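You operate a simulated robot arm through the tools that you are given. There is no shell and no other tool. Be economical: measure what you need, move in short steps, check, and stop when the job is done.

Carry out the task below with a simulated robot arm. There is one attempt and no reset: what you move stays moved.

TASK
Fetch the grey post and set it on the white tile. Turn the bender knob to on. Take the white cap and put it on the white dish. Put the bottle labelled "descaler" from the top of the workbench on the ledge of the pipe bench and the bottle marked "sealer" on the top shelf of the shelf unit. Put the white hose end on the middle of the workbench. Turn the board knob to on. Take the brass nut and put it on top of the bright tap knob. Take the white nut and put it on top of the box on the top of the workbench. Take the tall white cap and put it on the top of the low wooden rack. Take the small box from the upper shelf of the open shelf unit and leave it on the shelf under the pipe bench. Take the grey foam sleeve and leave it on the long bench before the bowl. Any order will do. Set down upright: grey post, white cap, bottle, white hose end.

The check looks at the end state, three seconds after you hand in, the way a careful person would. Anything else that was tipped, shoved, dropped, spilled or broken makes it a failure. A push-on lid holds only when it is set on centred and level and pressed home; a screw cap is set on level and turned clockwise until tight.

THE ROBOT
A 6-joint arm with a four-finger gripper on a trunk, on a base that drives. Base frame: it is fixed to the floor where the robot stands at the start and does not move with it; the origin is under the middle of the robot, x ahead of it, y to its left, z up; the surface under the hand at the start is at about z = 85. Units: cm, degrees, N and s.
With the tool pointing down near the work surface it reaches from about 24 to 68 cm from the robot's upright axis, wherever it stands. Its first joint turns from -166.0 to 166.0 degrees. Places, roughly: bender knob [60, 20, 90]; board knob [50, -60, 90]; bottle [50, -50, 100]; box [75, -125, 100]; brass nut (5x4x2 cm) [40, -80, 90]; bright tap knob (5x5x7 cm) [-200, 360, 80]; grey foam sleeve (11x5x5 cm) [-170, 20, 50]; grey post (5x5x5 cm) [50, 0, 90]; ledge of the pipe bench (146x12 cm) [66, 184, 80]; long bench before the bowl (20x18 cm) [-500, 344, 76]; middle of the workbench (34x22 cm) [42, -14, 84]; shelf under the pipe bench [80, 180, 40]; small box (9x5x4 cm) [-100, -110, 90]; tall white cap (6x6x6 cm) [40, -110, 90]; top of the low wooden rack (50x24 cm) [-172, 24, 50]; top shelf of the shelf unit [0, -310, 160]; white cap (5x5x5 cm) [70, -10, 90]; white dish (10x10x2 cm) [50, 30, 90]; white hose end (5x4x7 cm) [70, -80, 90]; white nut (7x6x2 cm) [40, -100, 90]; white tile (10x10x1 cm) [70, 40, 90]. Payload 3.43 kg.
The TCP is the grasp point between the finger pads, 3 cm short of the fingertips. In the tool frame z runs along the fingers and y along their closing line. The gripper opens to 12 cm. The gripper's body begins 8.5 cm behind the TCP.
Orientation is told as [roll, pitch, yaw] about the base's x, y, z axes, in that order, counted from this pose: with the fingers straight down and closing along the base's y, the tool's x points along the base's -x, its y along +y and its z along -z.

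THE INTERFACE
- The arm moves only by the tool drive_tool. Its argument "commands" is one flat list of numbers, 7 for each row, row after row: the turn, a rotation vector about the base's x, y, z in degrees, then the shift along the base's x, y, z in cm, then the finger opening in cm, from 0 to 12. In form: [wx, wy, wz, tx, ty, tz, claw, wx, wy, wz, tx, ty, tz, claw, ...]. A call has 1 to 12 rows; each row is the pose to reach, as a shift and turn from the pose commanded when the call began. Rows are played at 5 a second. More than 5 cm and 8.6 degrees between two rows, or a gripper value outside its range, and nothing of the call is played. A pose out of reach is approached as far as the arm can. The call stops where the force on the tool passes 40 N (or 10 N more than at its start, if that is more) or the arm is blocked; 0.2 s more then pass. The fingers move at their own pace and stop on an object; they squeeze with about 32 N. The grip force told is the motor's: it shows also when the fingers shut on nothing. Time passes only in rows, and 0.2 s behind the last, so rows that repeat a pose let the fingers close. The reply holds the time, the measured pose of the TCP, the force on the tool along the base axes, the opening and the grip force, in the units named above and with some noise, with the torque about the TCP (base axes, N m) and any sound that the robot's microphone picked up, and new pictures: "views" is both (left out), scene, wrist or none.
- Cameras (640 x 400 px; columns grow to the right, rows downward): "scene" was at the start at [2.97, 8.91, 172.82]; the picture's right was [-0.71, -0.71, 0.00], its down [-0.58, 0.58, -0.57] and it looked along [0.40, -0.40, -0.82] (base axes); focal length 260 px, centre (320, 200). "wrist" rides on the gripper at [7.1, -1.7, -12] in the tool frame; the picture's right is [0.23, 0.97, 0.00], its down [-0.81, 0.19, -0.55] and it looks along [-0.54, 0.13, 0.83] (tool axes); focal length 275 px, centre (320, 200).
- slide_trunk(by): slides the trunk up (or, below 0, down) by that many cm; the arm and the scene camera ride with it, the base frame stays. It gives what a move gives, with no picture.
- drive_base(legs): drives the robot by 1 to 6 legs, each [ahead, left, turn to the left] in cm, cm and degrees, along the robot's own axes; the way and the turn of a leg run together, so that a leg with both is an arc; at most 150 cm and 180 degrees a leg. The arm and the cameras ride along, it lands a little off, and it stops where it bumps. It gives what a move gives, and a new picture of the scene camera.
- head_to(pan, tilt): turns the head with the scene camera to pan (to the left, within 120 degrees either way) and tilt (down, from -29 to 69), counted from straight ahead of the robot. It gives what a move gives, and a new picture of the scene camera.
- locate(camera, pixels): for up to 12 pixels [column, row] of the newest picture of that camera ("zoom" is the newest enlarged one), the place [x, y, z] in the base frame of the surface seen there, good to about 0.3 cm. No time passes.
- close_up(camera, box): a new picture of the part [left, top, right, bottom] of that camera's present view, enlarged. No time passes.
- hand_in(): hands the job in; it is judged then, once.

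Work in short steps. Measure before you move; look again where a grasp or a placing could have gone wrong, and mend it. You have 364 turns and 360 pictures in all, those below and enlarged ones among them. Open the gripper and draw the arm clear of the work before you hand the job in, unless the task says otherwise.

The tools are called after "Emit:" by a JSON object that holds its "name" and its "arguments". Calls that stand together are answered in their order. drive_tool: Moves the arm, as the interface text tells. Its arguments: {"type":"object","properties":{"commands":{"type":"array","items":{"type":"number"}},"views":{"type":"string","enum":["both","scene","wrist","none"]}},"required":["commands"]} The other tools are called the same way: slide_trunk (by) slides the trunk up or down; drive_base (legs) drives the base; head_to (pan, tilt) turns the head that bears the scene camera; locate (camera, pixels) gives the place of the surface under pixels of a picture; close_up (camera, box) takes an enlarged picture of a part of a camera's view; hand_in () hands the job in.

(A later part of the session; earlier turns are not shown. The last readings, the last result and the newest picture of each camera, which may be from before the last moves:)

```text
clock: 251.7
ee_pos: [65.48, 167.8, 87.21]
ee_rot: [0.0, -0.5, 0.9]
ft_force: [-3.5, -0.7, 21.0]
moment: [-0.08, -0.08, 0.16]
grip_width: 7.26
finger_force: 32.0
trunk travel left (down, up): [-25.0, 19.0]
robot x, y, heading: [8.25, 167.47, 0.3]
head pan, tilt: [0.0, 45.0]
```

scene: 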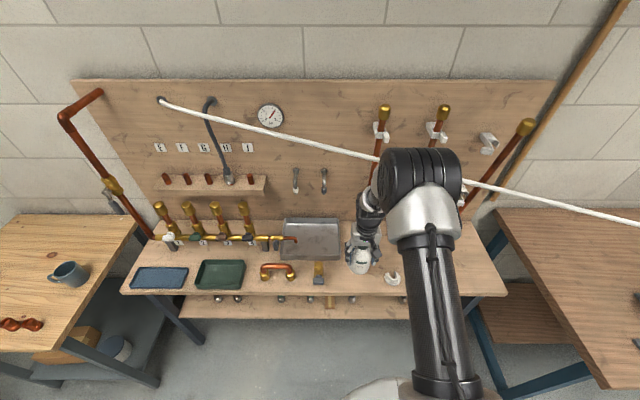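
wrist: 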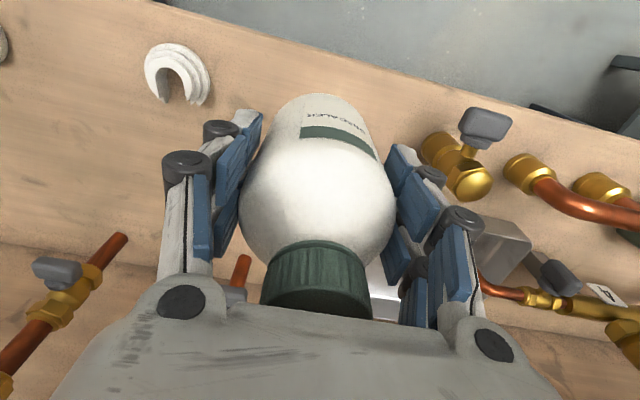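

Contact. Ease, open, rise.

Emit:
{"name": "drive_tool", "arguments": {"commands": [0, 0, 0, 0, 0, 0.2, 0, 0, 0, 0, 0, 0, 0.2, 8.5, 0, 0, 0, 0, 0, 0.2, 10, 0, 0, 0, 0, 0, 4, 10, 0, 0, 0, 0, 0, 8, 10, 0, 0, 0, 0, 0, 12.5, 10, 0, 0, 0, -3, 0, 16, 10, 0, 0, 0, -7, 0, 19, 11, 0, 0, 0, -11, 0, 22, 12], "views": "both"}}

```text
clock: 253.7
ee_pos: [54.27, 167.8, 109.3]
ee_rot: [-0.1, -0.1, 0.8]
ft_force: [0.6, 0.5, 0.0]
moment: [0.01, -0.03, 0.01]
grip_width: 12.01
finger_force: 0.1
trunk travel left (down, up): [-25.0, 19.0]
robot x, y, heading: [7.96, 167.51, 0.4]
head pan, tilt: [0.0, 45.0]
```

scene: 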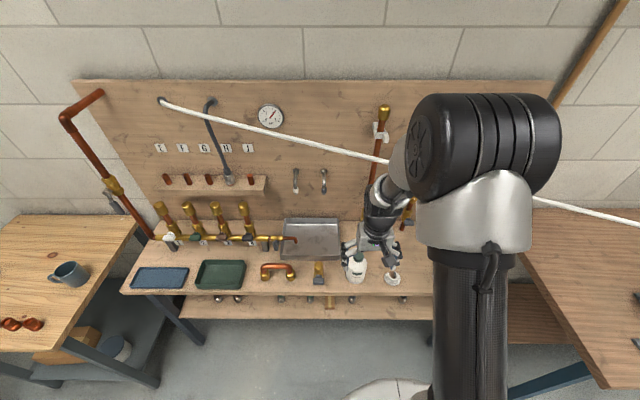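
wrist: 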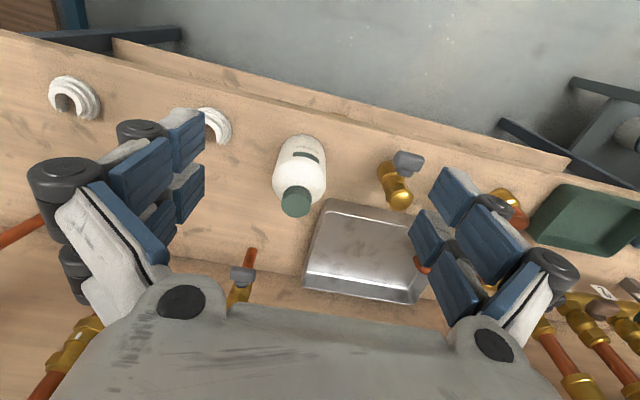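

The descaler stands on the ledge. Next the grey foam sleeve near (-170,20): I back off and turn around to see that area.

Emit:
{"name": "drive_base", "arguments": {"legs": [[-45, 0, 0], [0, 0, -130]]}}

Emit:
{"name": "head_to", "arguments": {"pan": -30, "tilt": 25}}

```text
clock: 261.9
ee_pos: [-68.25, 132.93, 109.3]
ee_rot: [0.0, 0.0, -131.7]
ft_force: [0.4, -0.3, 0.8]
moment: [-0.01, 0.03, -0.01]
grip_width: 12.01
finger_force: 0.1
trunk travel left (down, up): [-25.0, 19.0]
robot x, y, heading: [-36.72, 167.26, -131.8]
head pan, tilt: [0.0, 45.0]
```

scene: 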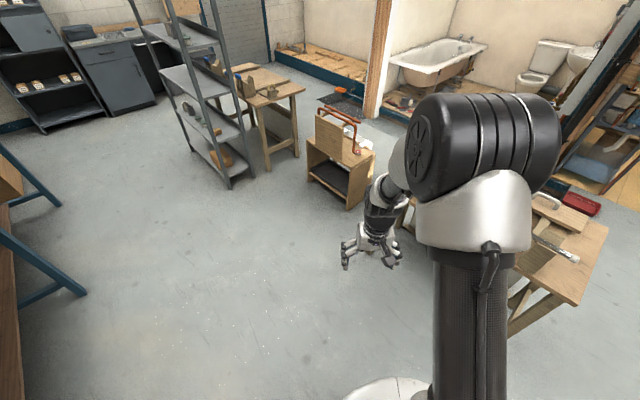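

```text
clock: 262.8
ee_pos: [-68.21, 132.88, 109.26]
ee_rot: [-0.1, 0.0, -131.8]
ft_force: [-0.4, 0.1, 0.3]
moment: [-0.01, -0.02, 0.0]
grip_width: 11.97
finger_force: 0.1
trunk travel left (down, up): [-25.0, 19.0]
robot x, y, heading: [-37.28, 166.86, -131.8]
head pan, tilt: [-30.0, 25.0]
```

scene: 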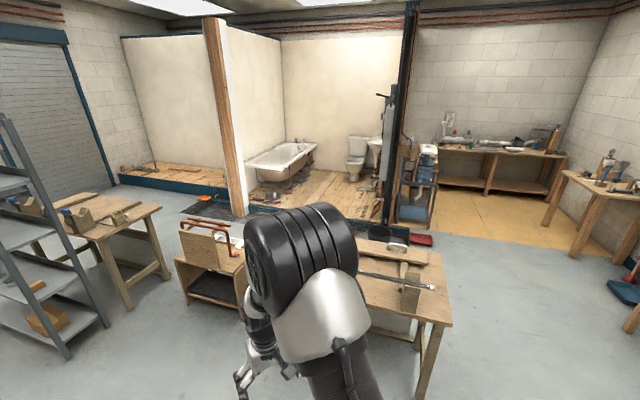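

The low rack is at (208,265). I enlarge and measure it.

Emit:
{"name": "close_up", "arguments": {"camera": "scene", "box": [160, 200, 270, 320]}}

Emit:
{"name": "locate", "arguments": {"camera": "scene", "pixels": [[180, 262], [215, 275], [240, 270], [215, 240], [200, 245], [238, 242], [390, 300], [445, 320], [370, 290], [120, 300], [235, 258]]}}

```text
3.33 times, centred on (215, 260) of scene
```

zoom: 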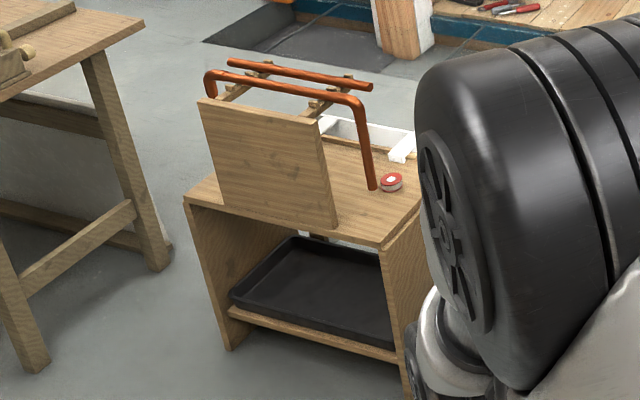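

```text
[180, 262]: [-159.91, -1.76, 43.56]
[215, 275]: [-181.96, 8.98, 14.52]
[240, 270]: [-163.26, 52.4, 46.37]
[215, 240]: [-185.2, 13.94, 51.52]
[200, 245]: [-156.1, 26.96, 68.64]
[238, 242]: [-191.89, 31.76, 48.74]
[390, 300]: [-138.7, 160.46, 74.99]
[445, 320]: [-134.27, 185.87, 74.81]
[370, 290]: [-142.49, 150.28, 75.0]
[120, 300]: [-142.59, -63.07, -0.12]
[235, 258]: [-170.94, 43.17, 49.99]
```

The rack top is at z=50 with an upright board on its near edge. I drive around to face it from the aisle.

Emit:
{"name": "drive_base", "arguments": {"legs": [[0, 0, -48], [0, 143, 0], [50, 0, 0]]}}

Emit:
{"name": "head_to", "arguments": {"pan": 10, "tilt": 50}}

```text
clock: 274.5
ee_pos: [-134.13, 29.69, 109.17]
ee_rot: [-0.1, 0.0, 178.5]
ft_force: [0.6, 0.0, 0.4]
moment: [0.0, -0.04, -0.01]
grip_width: 11.99
finger_force: 0.1
trunk travel left (down, up): [-25.0, 19.0]
robot x, y, heading: [-87.84, 28.16, 177.9]
head pan, tilt: [-30.0, 25.0]
```

scene: 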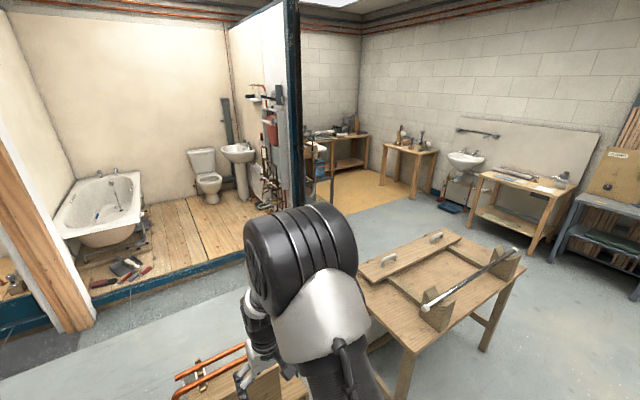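

```text
clock: 275.6
ee_pos: [-134.05, 29.66, 109.22]
ee_rot: [-0.1, 0.1, 178.5]
ft_force: [0.9, 0.2, -0.1]
moment: [-0.01, 0.01, 0.01]
grip_width: 12.02
finger_force: 0.1
trunk travel left (down, up): [-25.0, 19.0]
robot x, y, heading: [-87.72, 27.96, 177.9]
head pan, tilt: [10.0, 50.0]
```

scene: 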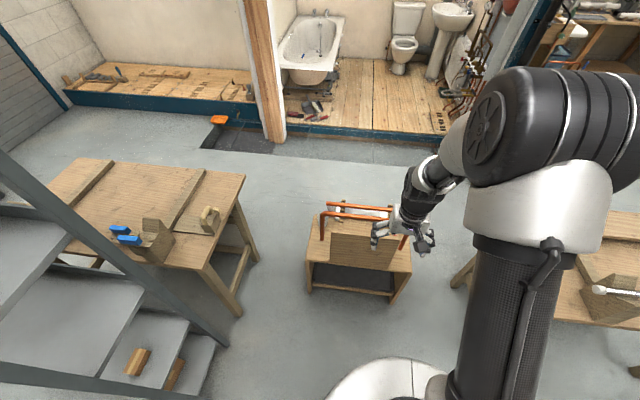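

Emit:
{"name": "close_up", "arguments": {"camera": "scene", "box": [295, 190, 425, 305]}}

Emit:
{"name": "drive_tool", "arguments": {"commands": [0, 0, 0, -4, 0, -2, 12, 0, 0, 0, -8, 0, -4, 12, 0, 0, 0, -12, 0, -6, 12], "views": "wrist"}}

```text
3.48 times, centred on (360, 248) of scene
```

zoom: 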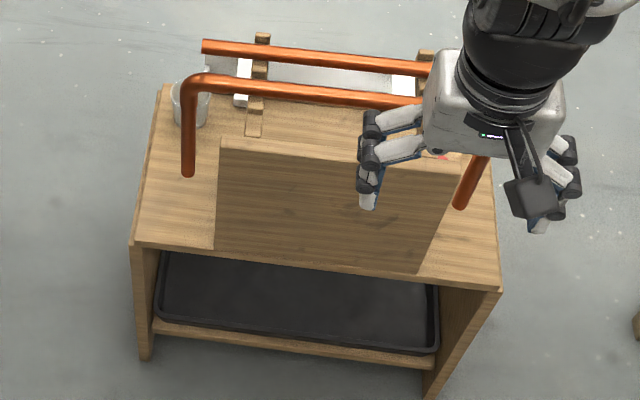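

```text
clock: 276.4
ee_pos: [-146.02, 29.72, 102.96]
ee_rot: [0.0, 0.0, 178.5]
ft_force: [-0.7, -0.7, 0.1]
moment: [-0.01, -0.08, -0.02]
grip_width: 11.94
finger_force: 0.2
trunk travel left (down, up): [-25.0, 19.0]
robot x, y, heading: [-87.84, 28.24, 177.9]
head pan, tilt: [10.0, 50.0]
```

wrist: 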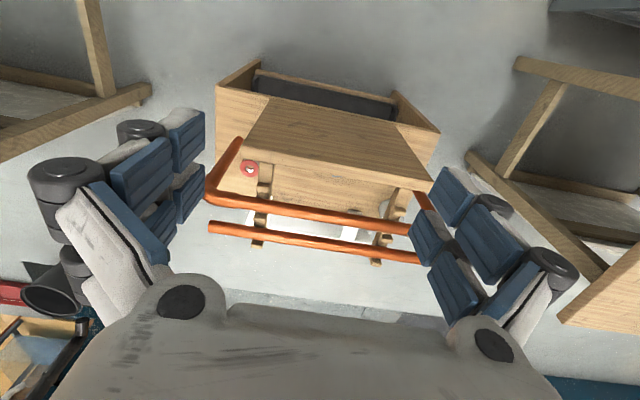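

Emit:
{"name": "close_up", "arguments": {"camera": "wrist", "box": [200, 40, 450, 280]}}

Emit:
{"name": "locate", "arguments": {"camera": "wrist", "pixels": [[330, 135], [330, 175], [250, 168], [280, 95], [225, 110], [435, 135], [300, 210], [300, 240], [265, 205], [395, 200], [330, 162], [330, 150]]}}

```text
1.67 times, centred on (325, 160) of wrist
```

zoom: 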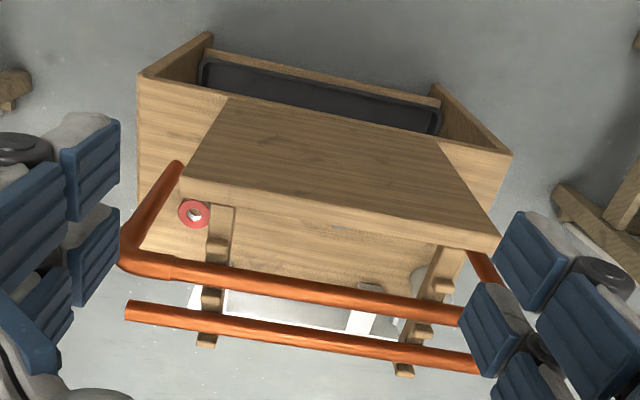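

```text
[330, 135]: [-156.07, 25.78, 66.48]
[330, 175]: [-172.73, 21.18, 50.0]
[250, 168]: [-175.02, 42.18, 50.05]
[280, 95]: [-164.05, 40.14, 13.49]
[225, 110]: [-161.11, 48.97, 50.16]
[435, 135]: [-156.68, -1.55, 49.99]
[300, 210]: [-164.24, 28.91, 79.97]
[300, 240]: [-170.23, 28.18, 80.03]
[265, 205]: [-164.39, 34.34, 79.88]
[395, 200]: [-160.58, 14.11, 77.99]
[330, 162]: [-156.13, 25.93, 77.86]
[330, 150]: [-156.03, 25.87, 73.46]
```

Emit:
{"name": "locate", "arguments": {"camera": "zoom", "pixels": [[370, 288], [360, 284], [340, 228], [330, 306], [360, 322], [300, 250], [400, 265], [250, 300], [420, 285], [212, 300], [408, 330], [230, 225]]}}

Emit:
{"name": "close_up", "arguments": {"camera": "wrist", "box": [300, 170, 420, 250]}}

```text
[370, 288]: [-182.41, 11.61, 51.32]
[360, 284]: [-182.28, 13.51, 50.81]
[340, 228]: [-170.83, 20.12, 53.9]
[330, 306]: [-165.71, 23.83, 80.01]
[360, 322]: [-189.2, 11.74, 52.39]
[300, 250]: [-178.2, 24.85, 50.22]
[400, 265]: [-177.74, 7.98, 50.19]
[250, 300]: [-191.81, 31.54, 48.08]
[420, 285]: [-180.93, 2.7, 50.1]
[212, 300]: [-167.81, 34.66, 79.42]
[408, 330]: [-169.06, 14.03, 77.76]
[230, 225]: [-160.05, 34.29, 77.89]
```

```text
5.00 times, centred on (360, 210) of wrist
```

zoom: 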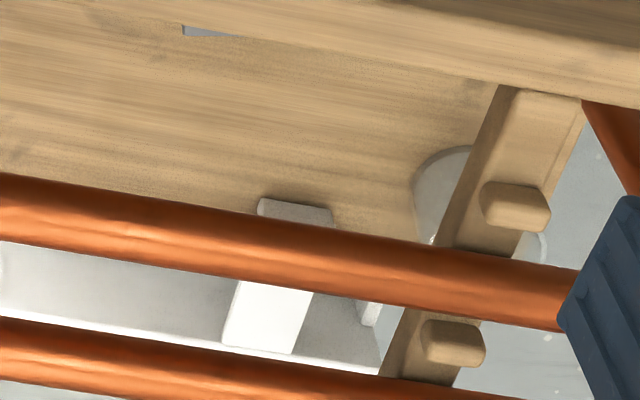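

The sleeve seems to lie right behind the upright board, under the two copper pipes (z≈80): a grey bit peeks at (-170.8,20,54). I want a straight-down look: drive 22 closer and tilt the camera down.

Emit:
{"name": "drive_tool", "arguments": {"commands": [0, -8, 0, 4, 0, 2, 12, 0, -16, 0, 8, 0, 4, 12, 0, -24, 0, 10, 0, 5, 12, 0, -32, 0, 10, 0, 5, 12], "views": "none"}}

Emit:
{"name": "drive_base", "arguments": {"legs": [[24, 7, 0]]}}

Emit:
{"name": "drive_tool", "arguments": {"commands": [0, 0, 0, -2, 0, 0, 12], "views": "wrist"}}

```text
clock: 277.4
ee_pos: [-136.28, 29.62, 108.22]
ee_rot: [-1.1, 32.0, 178.2]
ft_force: [-0.8, 0.0, -0.1]
moment: [0.0, -0.04, 0.0]
grip_width: 12.0
finger_force: 0.1
trunk travel left (down, up): [-25.0, 19.0]
robot x, y, heading: [-87.92, 28.17, 177.8]
head pan, tilt: [10.0, 50.0]
```

```text
clock: 279.2
ee_pos: [-160.5, 23.77, 108.07]
ee_rot: [-1.1, 32.0, 178.0]
ft_force: [-0.7, 0.5, -0.1]
moment: [0.02, -0.06, -0.04]
grip_width: 11.99
finger_force: 0.1
trunk travel left (down, up): [-25.0, 19.0]
robot x, y, heading: [-112.45, 22.08, 177.8]
head pan, tilt: [10.0, 50.0]
```

scene: 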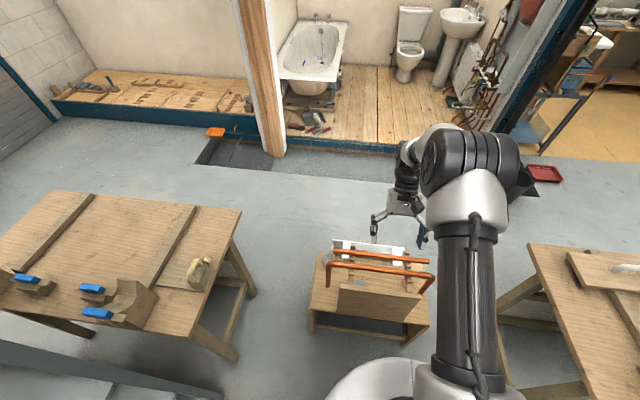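

```text
clock: 279.6
ee_pos: [-162.51, 23.71, 108.2]
ee_rot: [-1.1, 32.0, 178.1]
ft_force: [-1.2, 0.9, 0.5]
moment: [-0.01, -0.04, 0.02]
grip_width: 11.98
finger_force: 0.0
trunk travel left (down, up): [-25.0, 19.0]
robot x, y, heading: [-111.85, 22.14, 178.1]
head pan, tilt: [10.0, 50.0]
```

wrist: 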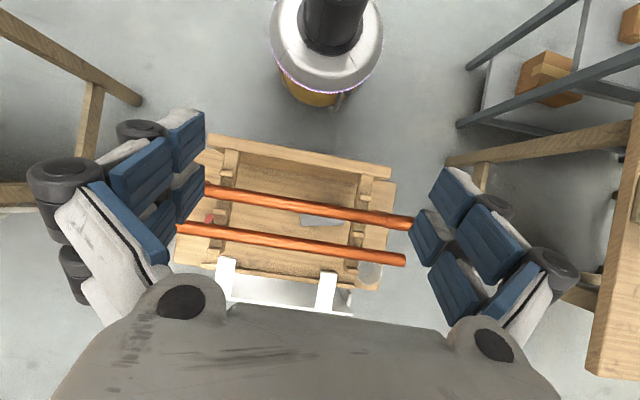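

Straight-down view: the grey sleeve is seen between the two pipes around (320,220). I enlarge and measure.

Emit:
{"name": "close_up", "arguments": {"camera": "wrist", "box": [190, 120, 420, 320]}}

Emit:
{"name": "locate", "arguments": {"camera": "wrist", "pixels": [[305, 217], [340, 222], [322, 224], [260, 199], [260, 236], [350, 210], [350, 251], [300, 160], [227, 180], [365, 190], [380, 200], [325, 280]]}}

```text
2.00 times, centred on (305, 220) of wrist
```

zoom: 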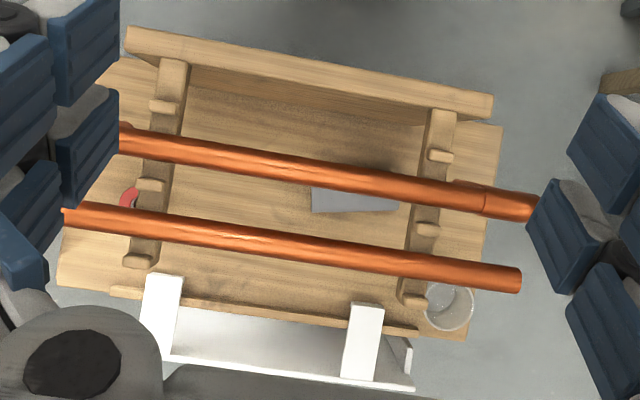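

```text
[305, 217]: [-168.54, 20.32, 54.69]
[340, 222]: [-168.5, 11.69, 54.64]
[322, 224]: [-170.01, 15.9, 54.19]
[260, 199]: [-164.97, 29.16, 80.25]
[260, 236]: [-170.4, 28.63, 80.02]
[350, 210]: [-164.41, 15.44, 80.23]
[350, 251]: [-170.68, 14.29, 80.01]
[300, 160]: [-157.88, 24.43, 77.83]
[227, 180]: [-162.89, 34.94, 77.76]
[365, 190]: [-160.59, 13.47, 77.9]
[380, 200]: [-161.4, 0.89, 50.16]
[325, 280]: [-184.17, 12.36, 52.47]
```

The sleeve lies along y (≈10.5–21) at x≈-168, top 55, under pipes and cantilever arms; best access is from the back (-x side) with a ~40° tilt, fingers on its ends. I measure its ends and the area behind.

Emit:
{"name": "locate", "arguments": {"camera": "zoom", "pixels": [[315, 202], [320, 190], [392, 206], [385, 200], [355, 209], [415, 300], [135, 262], [170, 280], [365, 310], [455, 305], [180, 345], [420, 320]]}}

Emit:
{"name": "locate", "arguments": {"camera": "scene", "pixels": [[340, 150], [300, 200], [340, 220], [420, 160], [250, 155], [235, 340], [530, 250], [215, 130], [545, 175], [470, 160]]}}

```text
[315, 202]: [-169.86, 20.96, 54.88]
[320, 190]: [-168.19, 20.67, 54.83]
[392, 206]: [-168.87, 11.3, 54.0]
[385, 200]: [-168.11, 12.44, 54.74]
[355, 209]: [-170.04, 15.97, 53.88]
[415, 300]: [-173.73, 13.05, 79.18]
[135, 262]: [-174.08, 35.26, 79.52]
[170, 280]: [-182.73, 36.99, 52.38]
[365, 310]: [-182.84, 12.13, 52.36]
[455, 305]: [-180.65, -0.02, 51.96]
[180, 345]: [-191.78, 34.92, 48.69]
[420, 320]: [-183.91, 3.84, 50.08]
```

```text
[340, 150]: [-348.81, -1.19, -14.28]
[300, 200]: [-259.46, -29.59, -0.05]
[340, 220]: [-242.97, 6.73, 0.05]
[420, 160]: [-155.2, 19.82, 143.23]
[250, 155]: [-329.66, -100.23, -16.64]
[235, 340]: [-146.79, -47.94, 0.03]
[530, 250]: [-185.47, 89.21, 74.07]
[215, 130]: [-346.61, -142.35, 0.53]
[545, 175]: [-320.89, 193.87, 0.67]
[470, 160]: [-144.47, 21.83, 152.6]
```

The tables beside the rack leave narrow gaps, so I go around via y≈225. First back off and set the tool to a 40° forward tilt.

Emit:
{"name": "drive_base", "arguments": {"legs": [[-37, 0, 0]]}}

Emit:
{"name": "drive_tool", "arguments": {"commands": [0, 8, 0, 0, 0, 0, 12, 0, 16, 0, 0, 0, 0, 12, 0, 24, 0, 0, 0, 0, 12, 0, 32, 0, 0, 0, 0, 12, 0, 40, 0, 0, 0, 0, 12, 0, 48, 0, 0, 0, 0, 12, 0, 56, 0, 0, 0, 0, 12, 0, 64, 0, 0, 0, 0, 12, 0, 72, 0, 0, 0, 0, 12], "views": "none"}}

Emit:
{"name": "head_to", "arguments": {"pan": -60, "tilt": 40}}

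```text
clock: 282.0
ee_pos: [-124.76, 22.24, 108.34]
ee_rot: [-1.1, 31.8, 178.4]
ft_force: [-0.3, -0.3, 0.9]
moment: [0.0, 0.03, 0.02]
grip_width: 12.01
finger_force: 0.1
trunk travel left (down, up): [-25.0, 19.0]
robot x, y, heading: [-74.73, 20.91, 178.6]
head pan, tilt: [10.0, 50.0]
```

scene: 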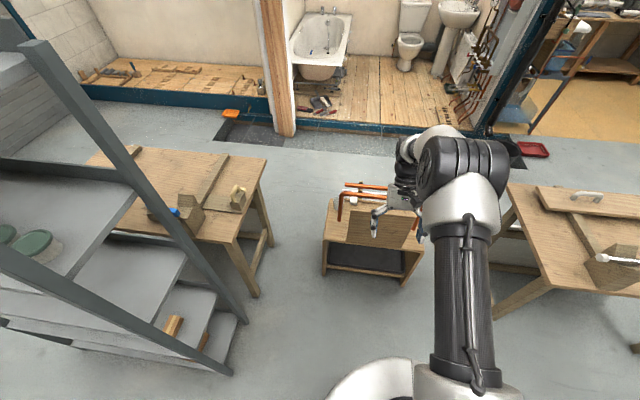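

```text
clock: 284.0
ee_pos: [-124.93, 22.34, 108.27]
ee_rot: [0.8, -40.1, 178.4]
ft_force: [-0.3, -0.7, 0.7]
moment: [-0.03, -0.02, 0.0]
grip_width: 12.02
finger_force: 0.0
trunk travel left (down, up): [-25.0, 19.0]
robot x, y, heading: [-74.54, 20.71, 178.2]
head pan, tilt: [10.0, 50.0]
```

```text
clock: 285.4
ee_pos: [-124.84, 22.33, 108.32]
ee_rot: [0.8, -40.0, 178.3]
ft_force: [-0.3, -0.3, 0.4]
moment: [0.01, 0.02, 0.02]
grip_width: 11.99
finger_force: 0.0
trunk travel left (down, up): [-25.0, 19.0]
robot x, y, heading: [-74.9, 20.74, 178.2]
head pan, tilt: [-60.0, 40.0]
```

scene: 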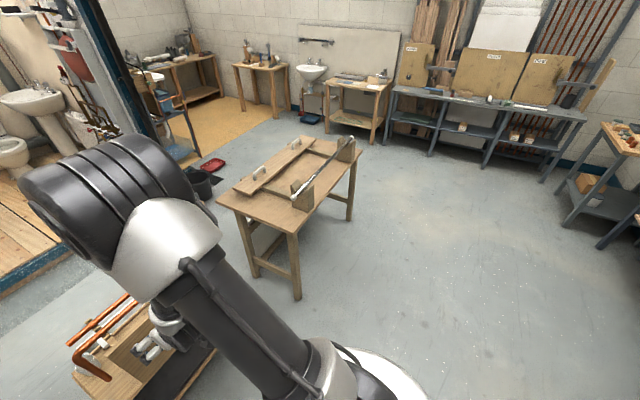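

I measure table corners, bucket and the wall furniture for the route.

Emit:
{"name": "locate", "arguments": {"camera": "scene", "pixels": [[220, 200], [293, 235], [358, 158], [300, 140], [200, 185], [212, 163], [295, 298], [300, 110], [330, 90], [390, 90], [180, 65], [310, 75]]}}

Emit:
{"name": "close_up", "arguments": {"camera": "scene", "box": [130, 20, 410, 150]}}

```text
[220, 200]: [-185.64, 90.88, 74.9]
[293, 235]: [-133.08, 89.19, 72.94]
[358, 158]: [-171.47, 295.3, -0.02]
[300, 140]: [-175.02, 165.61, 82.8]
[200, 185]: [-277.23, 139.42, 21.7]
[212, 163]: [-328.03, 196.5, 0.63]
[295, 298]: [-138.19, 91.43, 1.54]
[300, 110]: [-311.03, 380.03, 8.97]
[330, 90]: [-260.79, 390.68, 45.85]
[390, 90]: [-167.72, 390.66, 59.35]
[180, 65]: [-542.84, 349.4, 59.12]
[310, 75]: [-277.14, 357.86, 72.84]
```

```text
2.29 times, centred on (270, 85) of scene
```

zoom: 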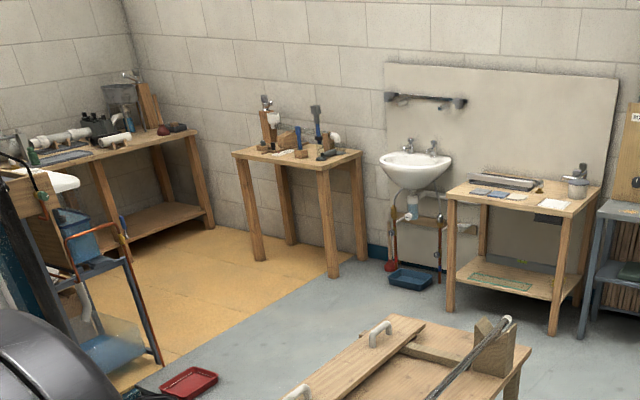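

Route: +y to 225, −x to −226 (between bucket and table), then −y to 16.

Emit:
{"name": "drive_base", "arguments": {"legs": [[0, -102, 1.6], [0, -102, 0], [76, 0, 0], [75, 0, 0]]}}

Emit:
{"name": "head_to", "arguments": {"pan": 60, "tilt": 40}}

```text
clock: 302.9
ee_pos: [-271.34, 227.86, 108.31]
ee_rot: [0.8, -40.0, 179.4]
ft_force: [-0.6, 0.4, -0.4]
moment: [-0.02, 0.0, -0.01]
grip_width: 12.0
finger_force: 0.0
trunk travel left (down, up): [-25.0, 19.0]
robot x, y, heading: [-221.18, 227.35, 179.4]
head pan, tilt: [-60.0, 40.0]
```

scene: 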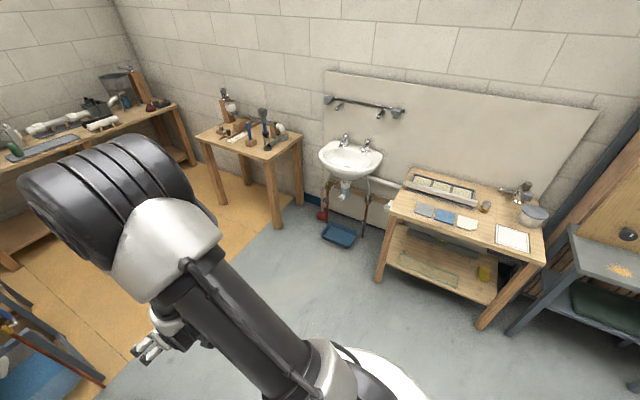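

```text
clock: 304.9
ee_pos: [-271.27, 227.82, 108.36]
ee_rot: [0.8, -40.0, 179.4]
ft_force: [-0.1, 0.4, -0.5]
moment: [0.01, 0.01, -0.02]
grip_width: 12.01
finger_force: 0.1
trunk travel left (down, up): [-25.0, 19.0]
robot x, y, heading: [-220.97, 227.05, 179.4]
head pan, tilt: [60.0, 40.0]
```

scene: 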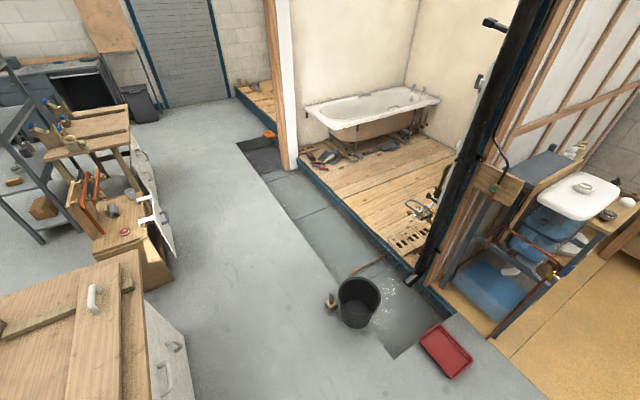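

Emit:
{"name": "locate", "arguments": {"camera": "scene", "pixels": [[185, 345], [205, 390], [172, 300], [335, 310], [325, 300], [170, 250], [150, 200], [175, 280], [112, 210], [360, 320]]}}

Emit:
{"name": "close_up", "arguments": {"camera": "scene", "box": [60, 160, 190, 290]}}

```text
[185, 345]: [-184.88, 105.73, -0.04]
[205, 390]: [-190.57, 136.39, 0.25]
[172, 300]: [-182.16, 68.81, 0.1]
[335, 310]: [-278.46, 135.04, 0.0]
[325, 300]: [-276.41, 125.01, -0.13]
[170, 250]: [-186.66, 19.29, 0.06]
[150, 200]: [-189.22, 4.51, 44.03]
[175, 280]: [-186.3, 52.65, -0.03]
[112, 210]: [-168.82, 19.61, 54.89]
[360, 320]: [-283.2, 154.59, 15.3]
```

```text
3.08 times, centred on (125, 225) of scene
```

zoom: 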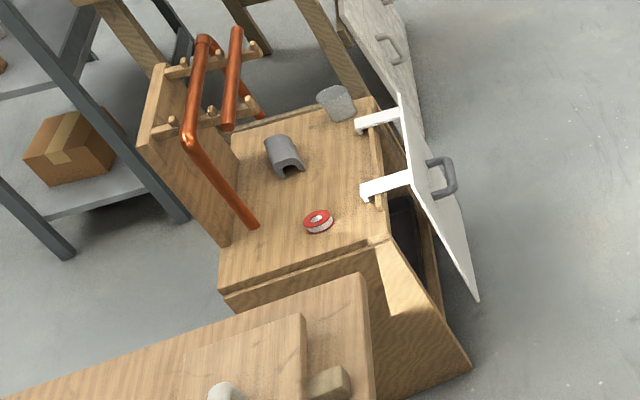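

Now the rack is clearly visible: sleeve (half-tube) on the top, pipes on cantilever arms, a white panel hooked on the back. I drive to the back side and turn to face +x.

Emit:
{"name": "drive_base", "arguments": {"legs": [[0, 147, 0.6], [13, 0, 0], [0, 63, 0], [0, 0, 180]]}}

Emit:
{"name": "head_to", "arguments": {"pan": 0, "tilt": 52}}

```text
clock: 323.2
ee_pos: [-186.23, 16.71, 108.28]
ee_rot: [0.9, -39.9, -5.8]
ft_force: [-0.4, -0.7, 0.9]
moment: [0.01, 0.0, -0.02]
grip_width: 12.01
finger_force: 0.0
trunk travel left (down, up): [-25.0, 19.0]
robot x, y, heading: [-236.31, 21.63, -5.8]
head pan, tilt: [60.0, 40.0]
```

scene: 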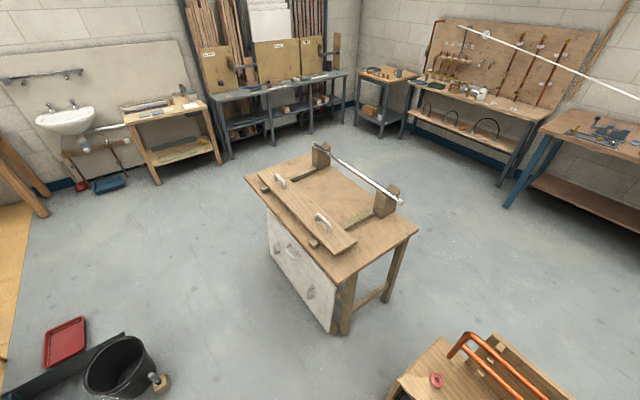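

```text
clock: 324.5
ee_pos: [-186.34, 16.8, 108.37]
ee_rot: [0.8, -40.0, -5.8]
ft_force: [-0.3, 0.0, 0.0]
moment: [-0.01, 0.0, 0.01]
grip_width: 12.0
finger_force: 0.0
trunk travel left (down, up): [-25.0, 19.0]
robot x, y, heading: [-236.36, 21.83, -6.1]
head pan, tilt: [0.0, 52.0]
```

scene: 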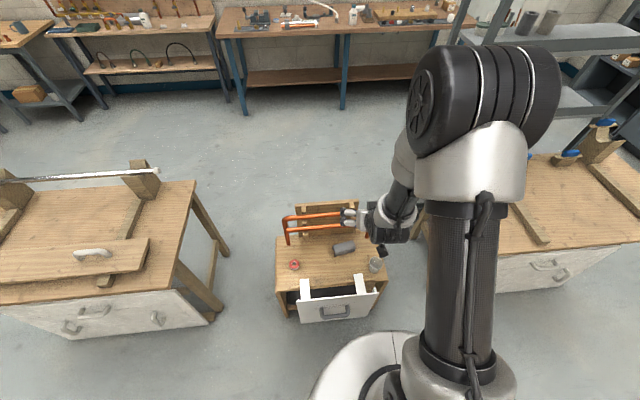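

I straighten heading by +6°, shift right 5, and zoom on the sleeve.

Emit:
{"name": "drive_base", "arguments": {"legs": [[0, 0, 6], [0, -5.5, 0]]}}

Emit:
{"name": "close_up", "arguments": {"camera": "scene", "box": [250, 200, 400, 330]}}

```text
clock: 326.0
ee_pos: [-186.1, 16.33, 108.32]
ee_rot: [0.9, -40.1, 0.0]
ft_force: [0.3, -0.6, 0.2]
moment: [0.05, 0.0, 0.04]
grip_width: 12.01
finger_force: 0.0
trunk travel left (down, up): [-25.0, 19.0]
robot x, y, heading: [-235.86, 16.23, -0.0]
head pan, tilt: [0.0, 52.0]
```

scene: 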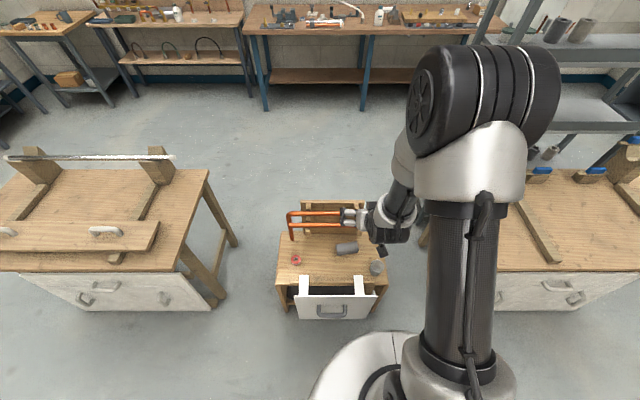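

```text
3.08 times, centred on (325, 265) of scene
```

zoom: 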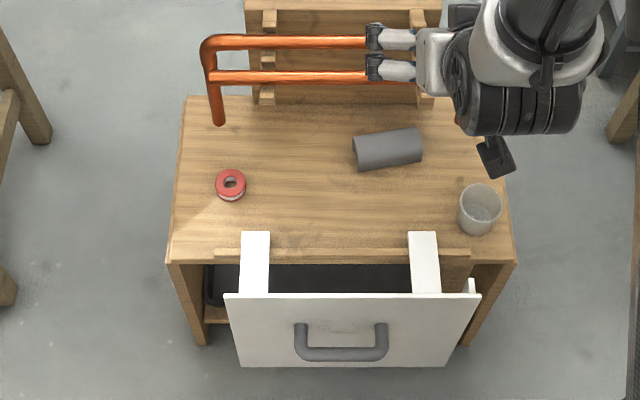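

Emit:
{"name": "locate", "arguments": {"camera": "zoom", "pixels": [[355, 140], [361, 168], [417, 131], [421, 159], [388, 135], [391, 163], [388, 148], [361, 172], [370, 165], [480, 190], [425, 240], [255, 240]]}}

```text
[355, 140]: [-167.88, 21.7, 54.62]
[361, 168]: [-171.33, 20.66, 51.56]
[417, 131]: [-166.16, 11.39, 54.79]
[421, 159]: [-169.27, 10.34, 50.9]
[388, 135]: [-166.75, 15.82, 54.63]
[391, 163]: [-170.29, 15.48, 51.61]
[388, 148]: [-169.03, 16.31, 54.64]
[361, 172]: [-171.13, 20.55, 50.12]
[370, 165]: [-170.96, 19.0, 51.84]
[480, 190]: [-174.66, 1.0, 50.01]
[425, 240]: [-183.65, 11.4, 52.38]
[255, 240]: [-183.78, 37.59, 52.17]
```

The sleeve is yawed ≈11° (axis (−0.19,0.98)), centre (−167.9,16.0), length ≈10.6. I yaw the tool +11°, lower the trunk and go to a point on the approach line.

Emit:
{"name": "drive_tool", "arguments": {"commands": [0, 0, 5.5, 2, -1, 0, 12, 0, 0, 11, 4, -2.5, 0, 12], "views": "none"}}

Emit:
{"name": "slide_trunk", "arguments": {"by": -25}}

Emit:
{"name": "drive_tool", "arguments": {"commands": [0, 0, 0, 0.5, 0, -4, 12, 0, 0, 0, 1, 0, -8, 12, 0, 0, 0, 1.5, 0, -12, 12], "views": "both"}}

```text
clock: 326.6
ee_pos: [-182.07, 14.03, 108.33]
ee_rot: [0.9, -40.1, 11.1]
ft_force: [-0.4, 0.2, -0.7]
moment: [0.03, 0.05, 0.01]
grip_width: 12.02
finger_force: 0.0
trunk travel left (down, up): [-25.0, 19.0]
robot x, y, heading: [-236.41, 16.3, -0.2]
head pan, tilt: [0.0, 52.0]
```

```text
clock: 329.2
ee_pos: [-182.07, 14.09, 83.29]
ee_rot: [0.9, -40.1, 11.1]
ft_force: [-0.8, 0.2, -0.2]
moment: [0.02, -0.01, 0.01]
grip_width: 11.96
finger_force: 0.1
trunk travel left (down, up): [0.0, 44.0]
robot x, y, heading: [-236.53, 15.99, -0.2]
head pan, tilt: [0.0, 52.0]
```

```text
clock: 330.0
ee_pos: [-180.41, 14.23, 71.2]
ee_rot: [0.8, -40.0, 11.1]
ft_force: [0.5, -0.6, -0.2]
moment: [0.03, 0.01, -0.01]
grip_width: 11.96
finger_force: 0.1
trunk travel left (down, up): [0.0, 44.0]
robot x, y, heading: [-236.19, 16.36, 0.1]
head pan, tilt: [0.0, 52.0]
```

scene: 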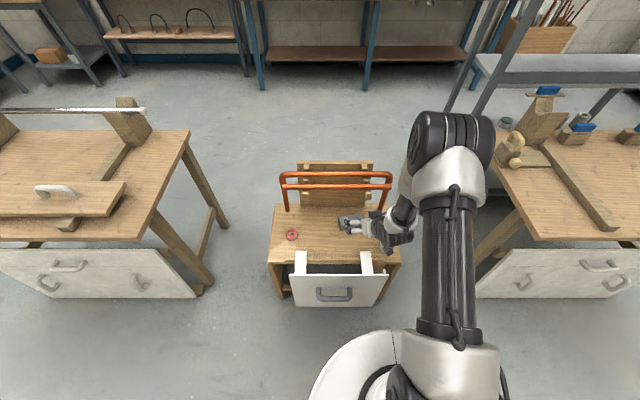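
wrist: 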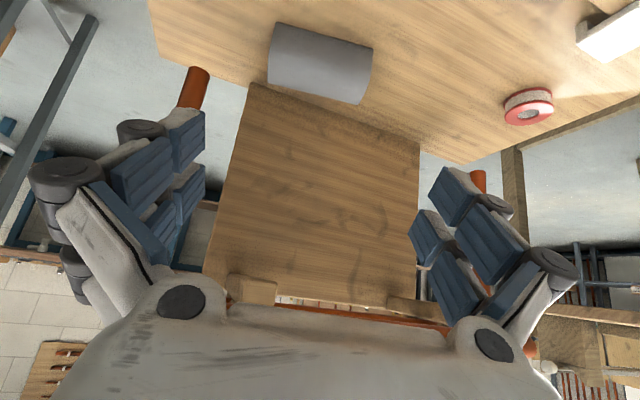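

The sleeve is parallel to the closing line. I measure its ends from this view.

Emit:
{"name": "locate", "arguments": {"camera": "wrist", "pixels": [[272, 55], [270, 80], [369, 70], [362, 98], [320, 45], [318, 75]]}}

Emit:
{"name": "close_up", "arguments": {"camera": "wrist", "box": [240, 0, 400, 120]}}

```text
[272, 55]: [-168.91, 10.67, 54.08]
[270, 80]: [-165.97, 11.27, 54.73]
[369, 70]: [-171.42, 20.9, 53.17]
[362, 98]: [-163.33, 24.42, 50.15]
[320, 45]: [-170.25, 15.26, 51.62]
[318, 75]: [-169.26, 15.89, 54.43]
```

```text
3.33 times, centred on (320, 60) of wrist
```

zoom: 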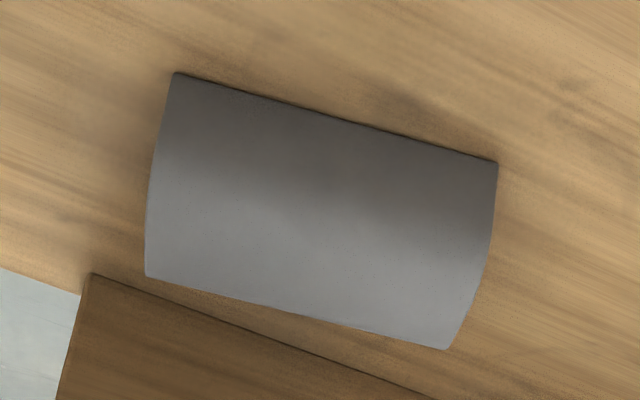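

Centre confirmed (-167.9,16.0). I advance to 8 cm before the grasp along the approach line.

Emit:
{"name": "drive_tool", "arguments": {"commands": [0, 0, 0, 2, 0.2, -3.5, 12, 0, 0, 0, 4.5, 0.4, -7, 12, 0, 0, 0, 7.4, 0.8, -10.5, 12], "views": "both"}}

Emit:
{"name": "close_up", "arguments": {"camera": "scene", "box": [260, 150, 420, 310]}}

```text
clock: 330.8
ee_pos: [-173.14, 14.98, 60.65]
ee_rot: [0.8, -40.0, 11.1]
ft_force: [0.6, -0.3, -0.1]
moment: [0.0, 0.0, 0.07]
grip_width: 11.99
finger_force: 0.0
trunk travel left (down, up): [0.0, 44.0]
robot x, y, heading: [-236.15, 16.15, 0.2]
head pan, tilt: [0.0, 52.0]
```

scene: 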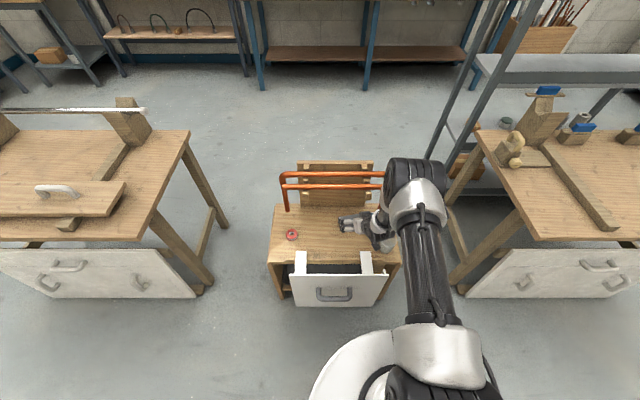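
wrist: 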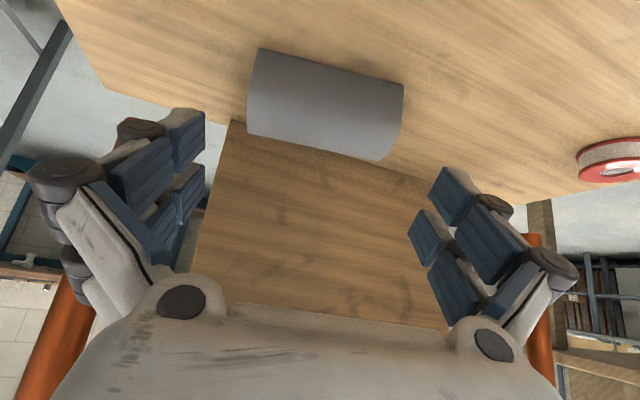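

```text
2.50 times, centred on (340, 230) of scene
```

zoom: 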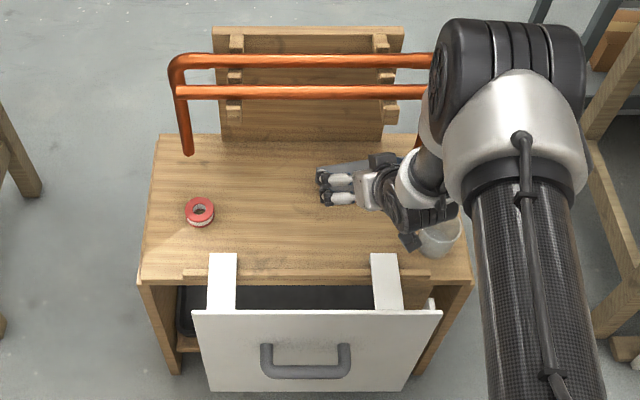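

Centred between the fingers. I advance the remaining way, slowly.

Emit:
{"name": "drive_tool", "arguments": {"commands": [0, 0, 0, 2.2, 0.4, -2.8, 12, 0, 0, 0, 3.6, 0.7, -4.6, 12], "views": "wrist"}}

```text
clock: 331.4
ee_pos: [-169.65, 15.68, 56.1]
ee_rot: [0.9, -39.9, 11.0]
ft_force: [1.0, 0.2, -0.4]
moment: [-0.01, 0.02, -0.02]
grip_width: 11.96
finger_force: 0.0
trunk travel left (down, up): [0.0, 44.0]
robot x, y, heading: [-236.09, 16.27, -0.0]
head pan, tilt: [0.0, 52.0]
```

wrist: 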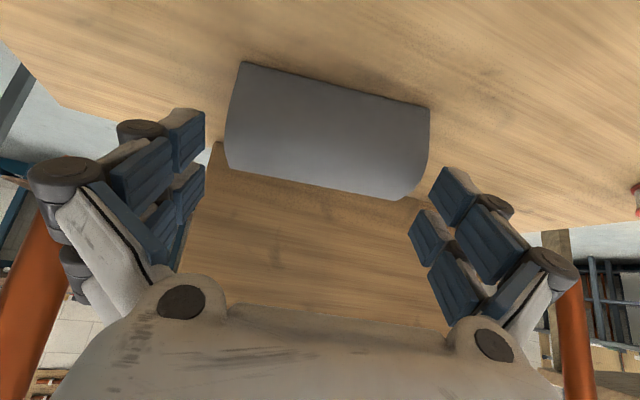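

Slightly more room on the left; I nudge +0.25 along y and go the last 3 cm.

Emit:
{"name": "drive_tool", "arguments": {"commands": [0, 0, 0, 0.8, 0.4, -1.2, 12, 0, 0, 0, 1.6, 0.55, -2.3, 12], "views": "wrist"}}

```text
clock: 332.0
ee_pos: [-168.08, 16.17, 53.92]
ee_rot: [0.8, -40.0, 11.0]
ft_force: [-0.4, -0.2, 0.1]
moment: [-0.01, 0.03, 0.02]
grip_width: 11.99
finger_force: 0.1
trunk travel left (down, up): [0.0, 44.0]
robot x, y, heading: [-236.28, 16.33, -0.1]
head pan, tilt: [0.0, 52.0]
```

wrist: 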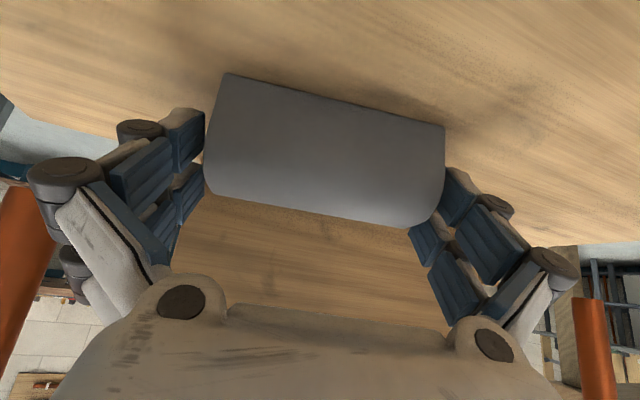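

Straddled without contact. I close and lift slightly back along the approach.

Emit:
{"name": "drive_tool", "arguments": {"commands": [0, 0, 0, 0, 0, 0, 9, 0, 0, 0, 0, 0, 0, 8, 0, 0, 0, 0, 0, 0, 8, 0, 0, 0, 0, 0, 0.5, 8], "views": "wrist"}}

```text
clock: 333.0
ee_pos: [-167.95, 16.19, 54.52]
ee_rot: [0.8, -40.0, 11.0]
ft_force: [0.9, -0.2, 0.0]
moment: [0.02, -0.05, 0.01]
grip_width: 10.92
finger_force: 32.4
trunk travel left (down, up): [0.0, 44.0]
robot x, y, heading: [-236.39, 16.25, 0.0]
head pan, tilt: [0.0, 52.0]
```

wrist: 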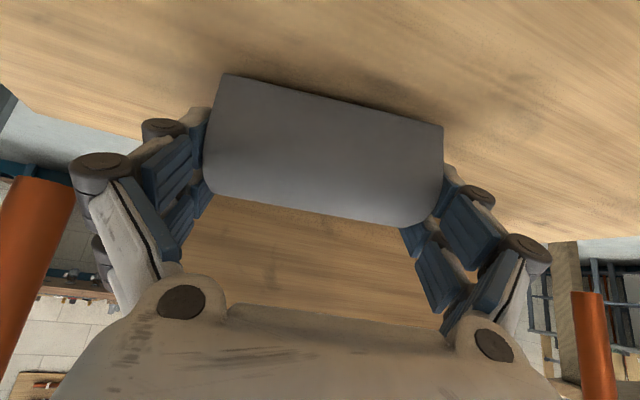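

Gripped (10.9 cm). I withdraw along the approach line, staying low until clear of the cantilever arms.

Emit:
{"name": "drive_tool", "arguments": {"commands": [0, 0, 0, -1.5, -0.3, 2.5, 8, 0, 0, 0, -4.5, -0.8, 5, 8, 0, 0, 0, -8, -1.3, 8, 8, 0, 0, 0, -12, -1.6, 10.5, 8, 0, 0, 0, -16, -1.9, 13, 8, 0, 0, 0, -18, -2, 17, 8], "views": "both"}}

```text
clock: 334.4
ee_pos: [-186.06, 14.07, 71.24]
ee_rot: [0.7, -40.0, 11.1]
ft_force: [-0.6, -0.4, -1.2]
moment: [0.0, 0.01, -0.03]
grip_width: 10.94
finger_force: 31.4
trunk travel left (down, up): [0.0, 44.0]
robot x, y, heading: [-236.15, 16.31, -0.0]
head pan, tilt: [0.0, 52.0]
```

scene: 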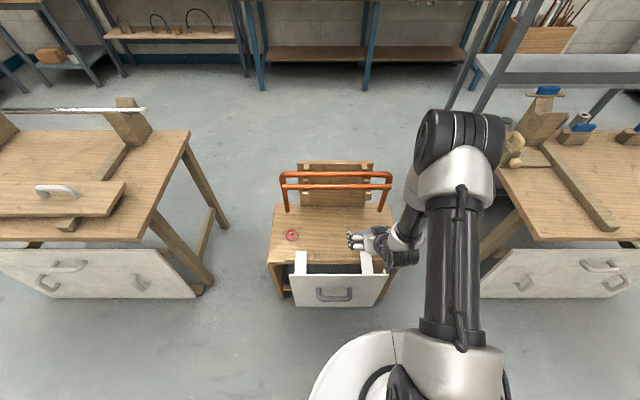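
wrist: 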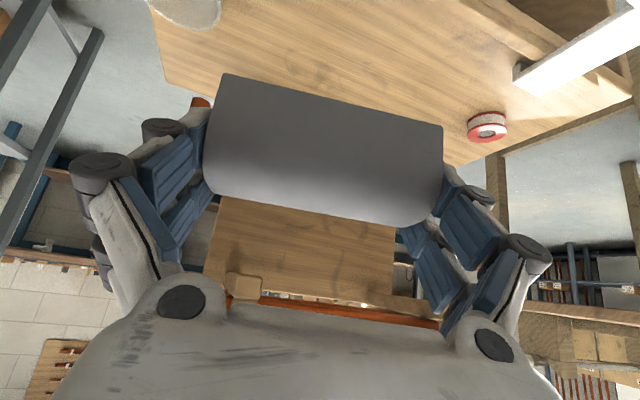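

Sleeve in hand. I raise the trunk, turn to face +y and drive up the aisle to look at the long bench.

Emit:
{"name": "slide_trunk", "arguments": {"by": 25}}

Emit:
{"name": "drive_base", "arguments": {"legs": [[0, 0, 90], [115, 0, 0], [115, 0, 0]]}}

Emit:
{"name": "head_to", "arguments": {"pan": 65, "tilt": 22}}

```text
clock: 336.9
ee_pos: [-186.09, 14.04, 96.13]
ee_rot: [0.8, -40.0, 11.1]
ft_force: [-0.5, -0.3, -0.7]
moment: [0.0, -0.02, 0.0]
grip_width: 10.92
finger_force: 32.1
trunk travel left (down, up): [-25.0, 19.0]
robot x, y, heading: [-235.93, 16.29, 0.3]
head pan, tilt: [0.0, 52.0]
```

```text
clock: 352.1
ee_pos: [-234.15, 297.08, 96.33]
ee_rot: [0.9, -40.0, 101.5]
ft_force: [-0.2, -0.5, -0.1]
moment: [0.03, -0.01, 0.0]
grip_width: 10.9
finger_force: 32.2
trunk travel left (down, up): [-25.0, 19.0]
robot x, y, heading: [-235.79, 246.66, 90.4]
head pan, tilt: [0.0, 52.0]
```

scene: 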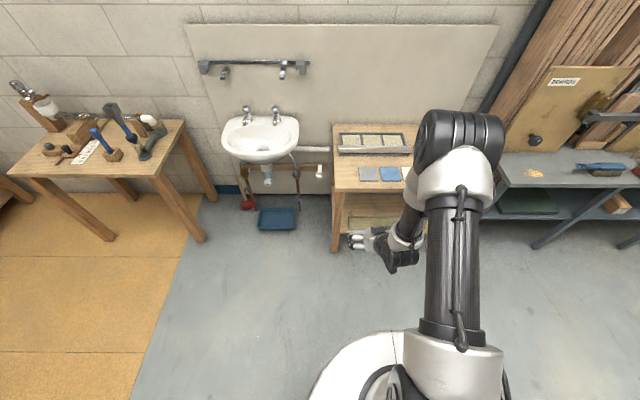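

```text
clock: 353.5
ee_pos: [-234.06, 296.9, 96.23]
ee_rot: [0.8, -40.0, 101.5]
ft_force: [0.2, 0.5, 0.0]
moment: [-0.03, 0.01, 0.01]
grip_width: 10.92
finger_force: 31.9
trunk travel left (down, up): [-25.0, 19.0]
robot x, y, heading: [-235.91, 246.47, 90.4]
head pan, tilt: [65.0, 22.0]
```

scene: 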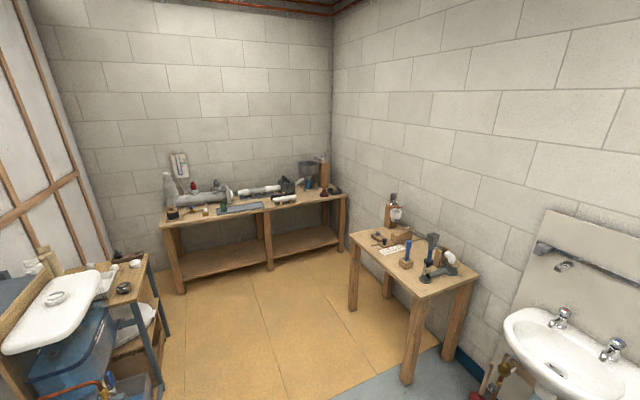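

The long bench is at the far wall, with a grey bowl near its right end (308,170). I enlarge.

Emit:
{"name": "close_up", "arguments": {"camera": "scene", "box": [150, 140, 360, 260]}}

Emit:
{"name": "locate", "arguments": {"camera": "scene", "pixels": [[308, 168], [310, 190], [297, 195], [330, 198], [285, 198], [265, 205], [325, 190], [345, 195], [240, 208], [170, 222]]}}

```text
3.05 times, centred on (255, 200) of scene
```

zoom: 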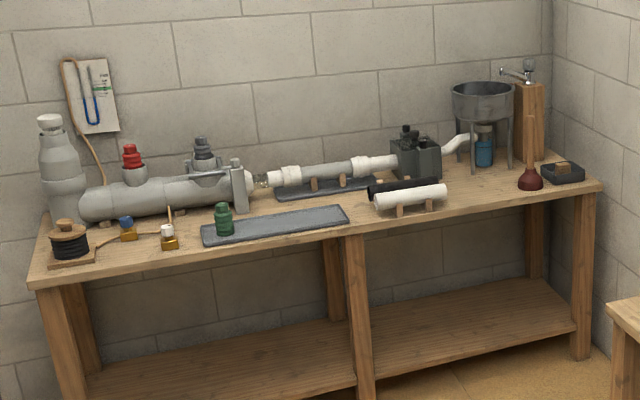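

```text
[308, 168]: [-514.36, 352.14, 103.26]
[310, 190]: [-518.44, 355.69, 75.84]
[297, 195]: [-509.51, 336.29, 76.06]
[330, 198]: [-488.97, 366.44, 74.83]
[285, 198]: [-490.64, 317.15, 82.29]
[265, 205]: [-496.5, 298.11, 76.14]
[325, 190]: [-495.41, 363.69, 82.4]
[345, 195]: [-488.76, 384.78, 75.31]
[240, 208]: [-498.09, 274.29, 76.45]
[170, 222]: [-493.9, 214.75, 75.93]
```

Emit:
{"name": "locate", "arguments": {"camera": "scene", "pixels": [[353, 238], [408, 296], [475, 272], [352, 300], [405, 375], [145, 255], [160, 380], [120, 300]]}}

```text
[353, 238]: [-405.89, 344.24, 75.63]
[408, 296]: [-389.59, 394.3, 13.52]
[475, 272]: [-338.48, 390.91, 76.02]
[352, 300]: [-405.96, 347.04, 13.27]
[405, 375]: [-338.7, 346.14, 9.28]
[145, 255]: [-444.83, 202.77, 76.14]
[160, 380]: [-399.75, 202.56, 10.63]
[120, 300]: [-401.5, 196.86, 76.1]
```

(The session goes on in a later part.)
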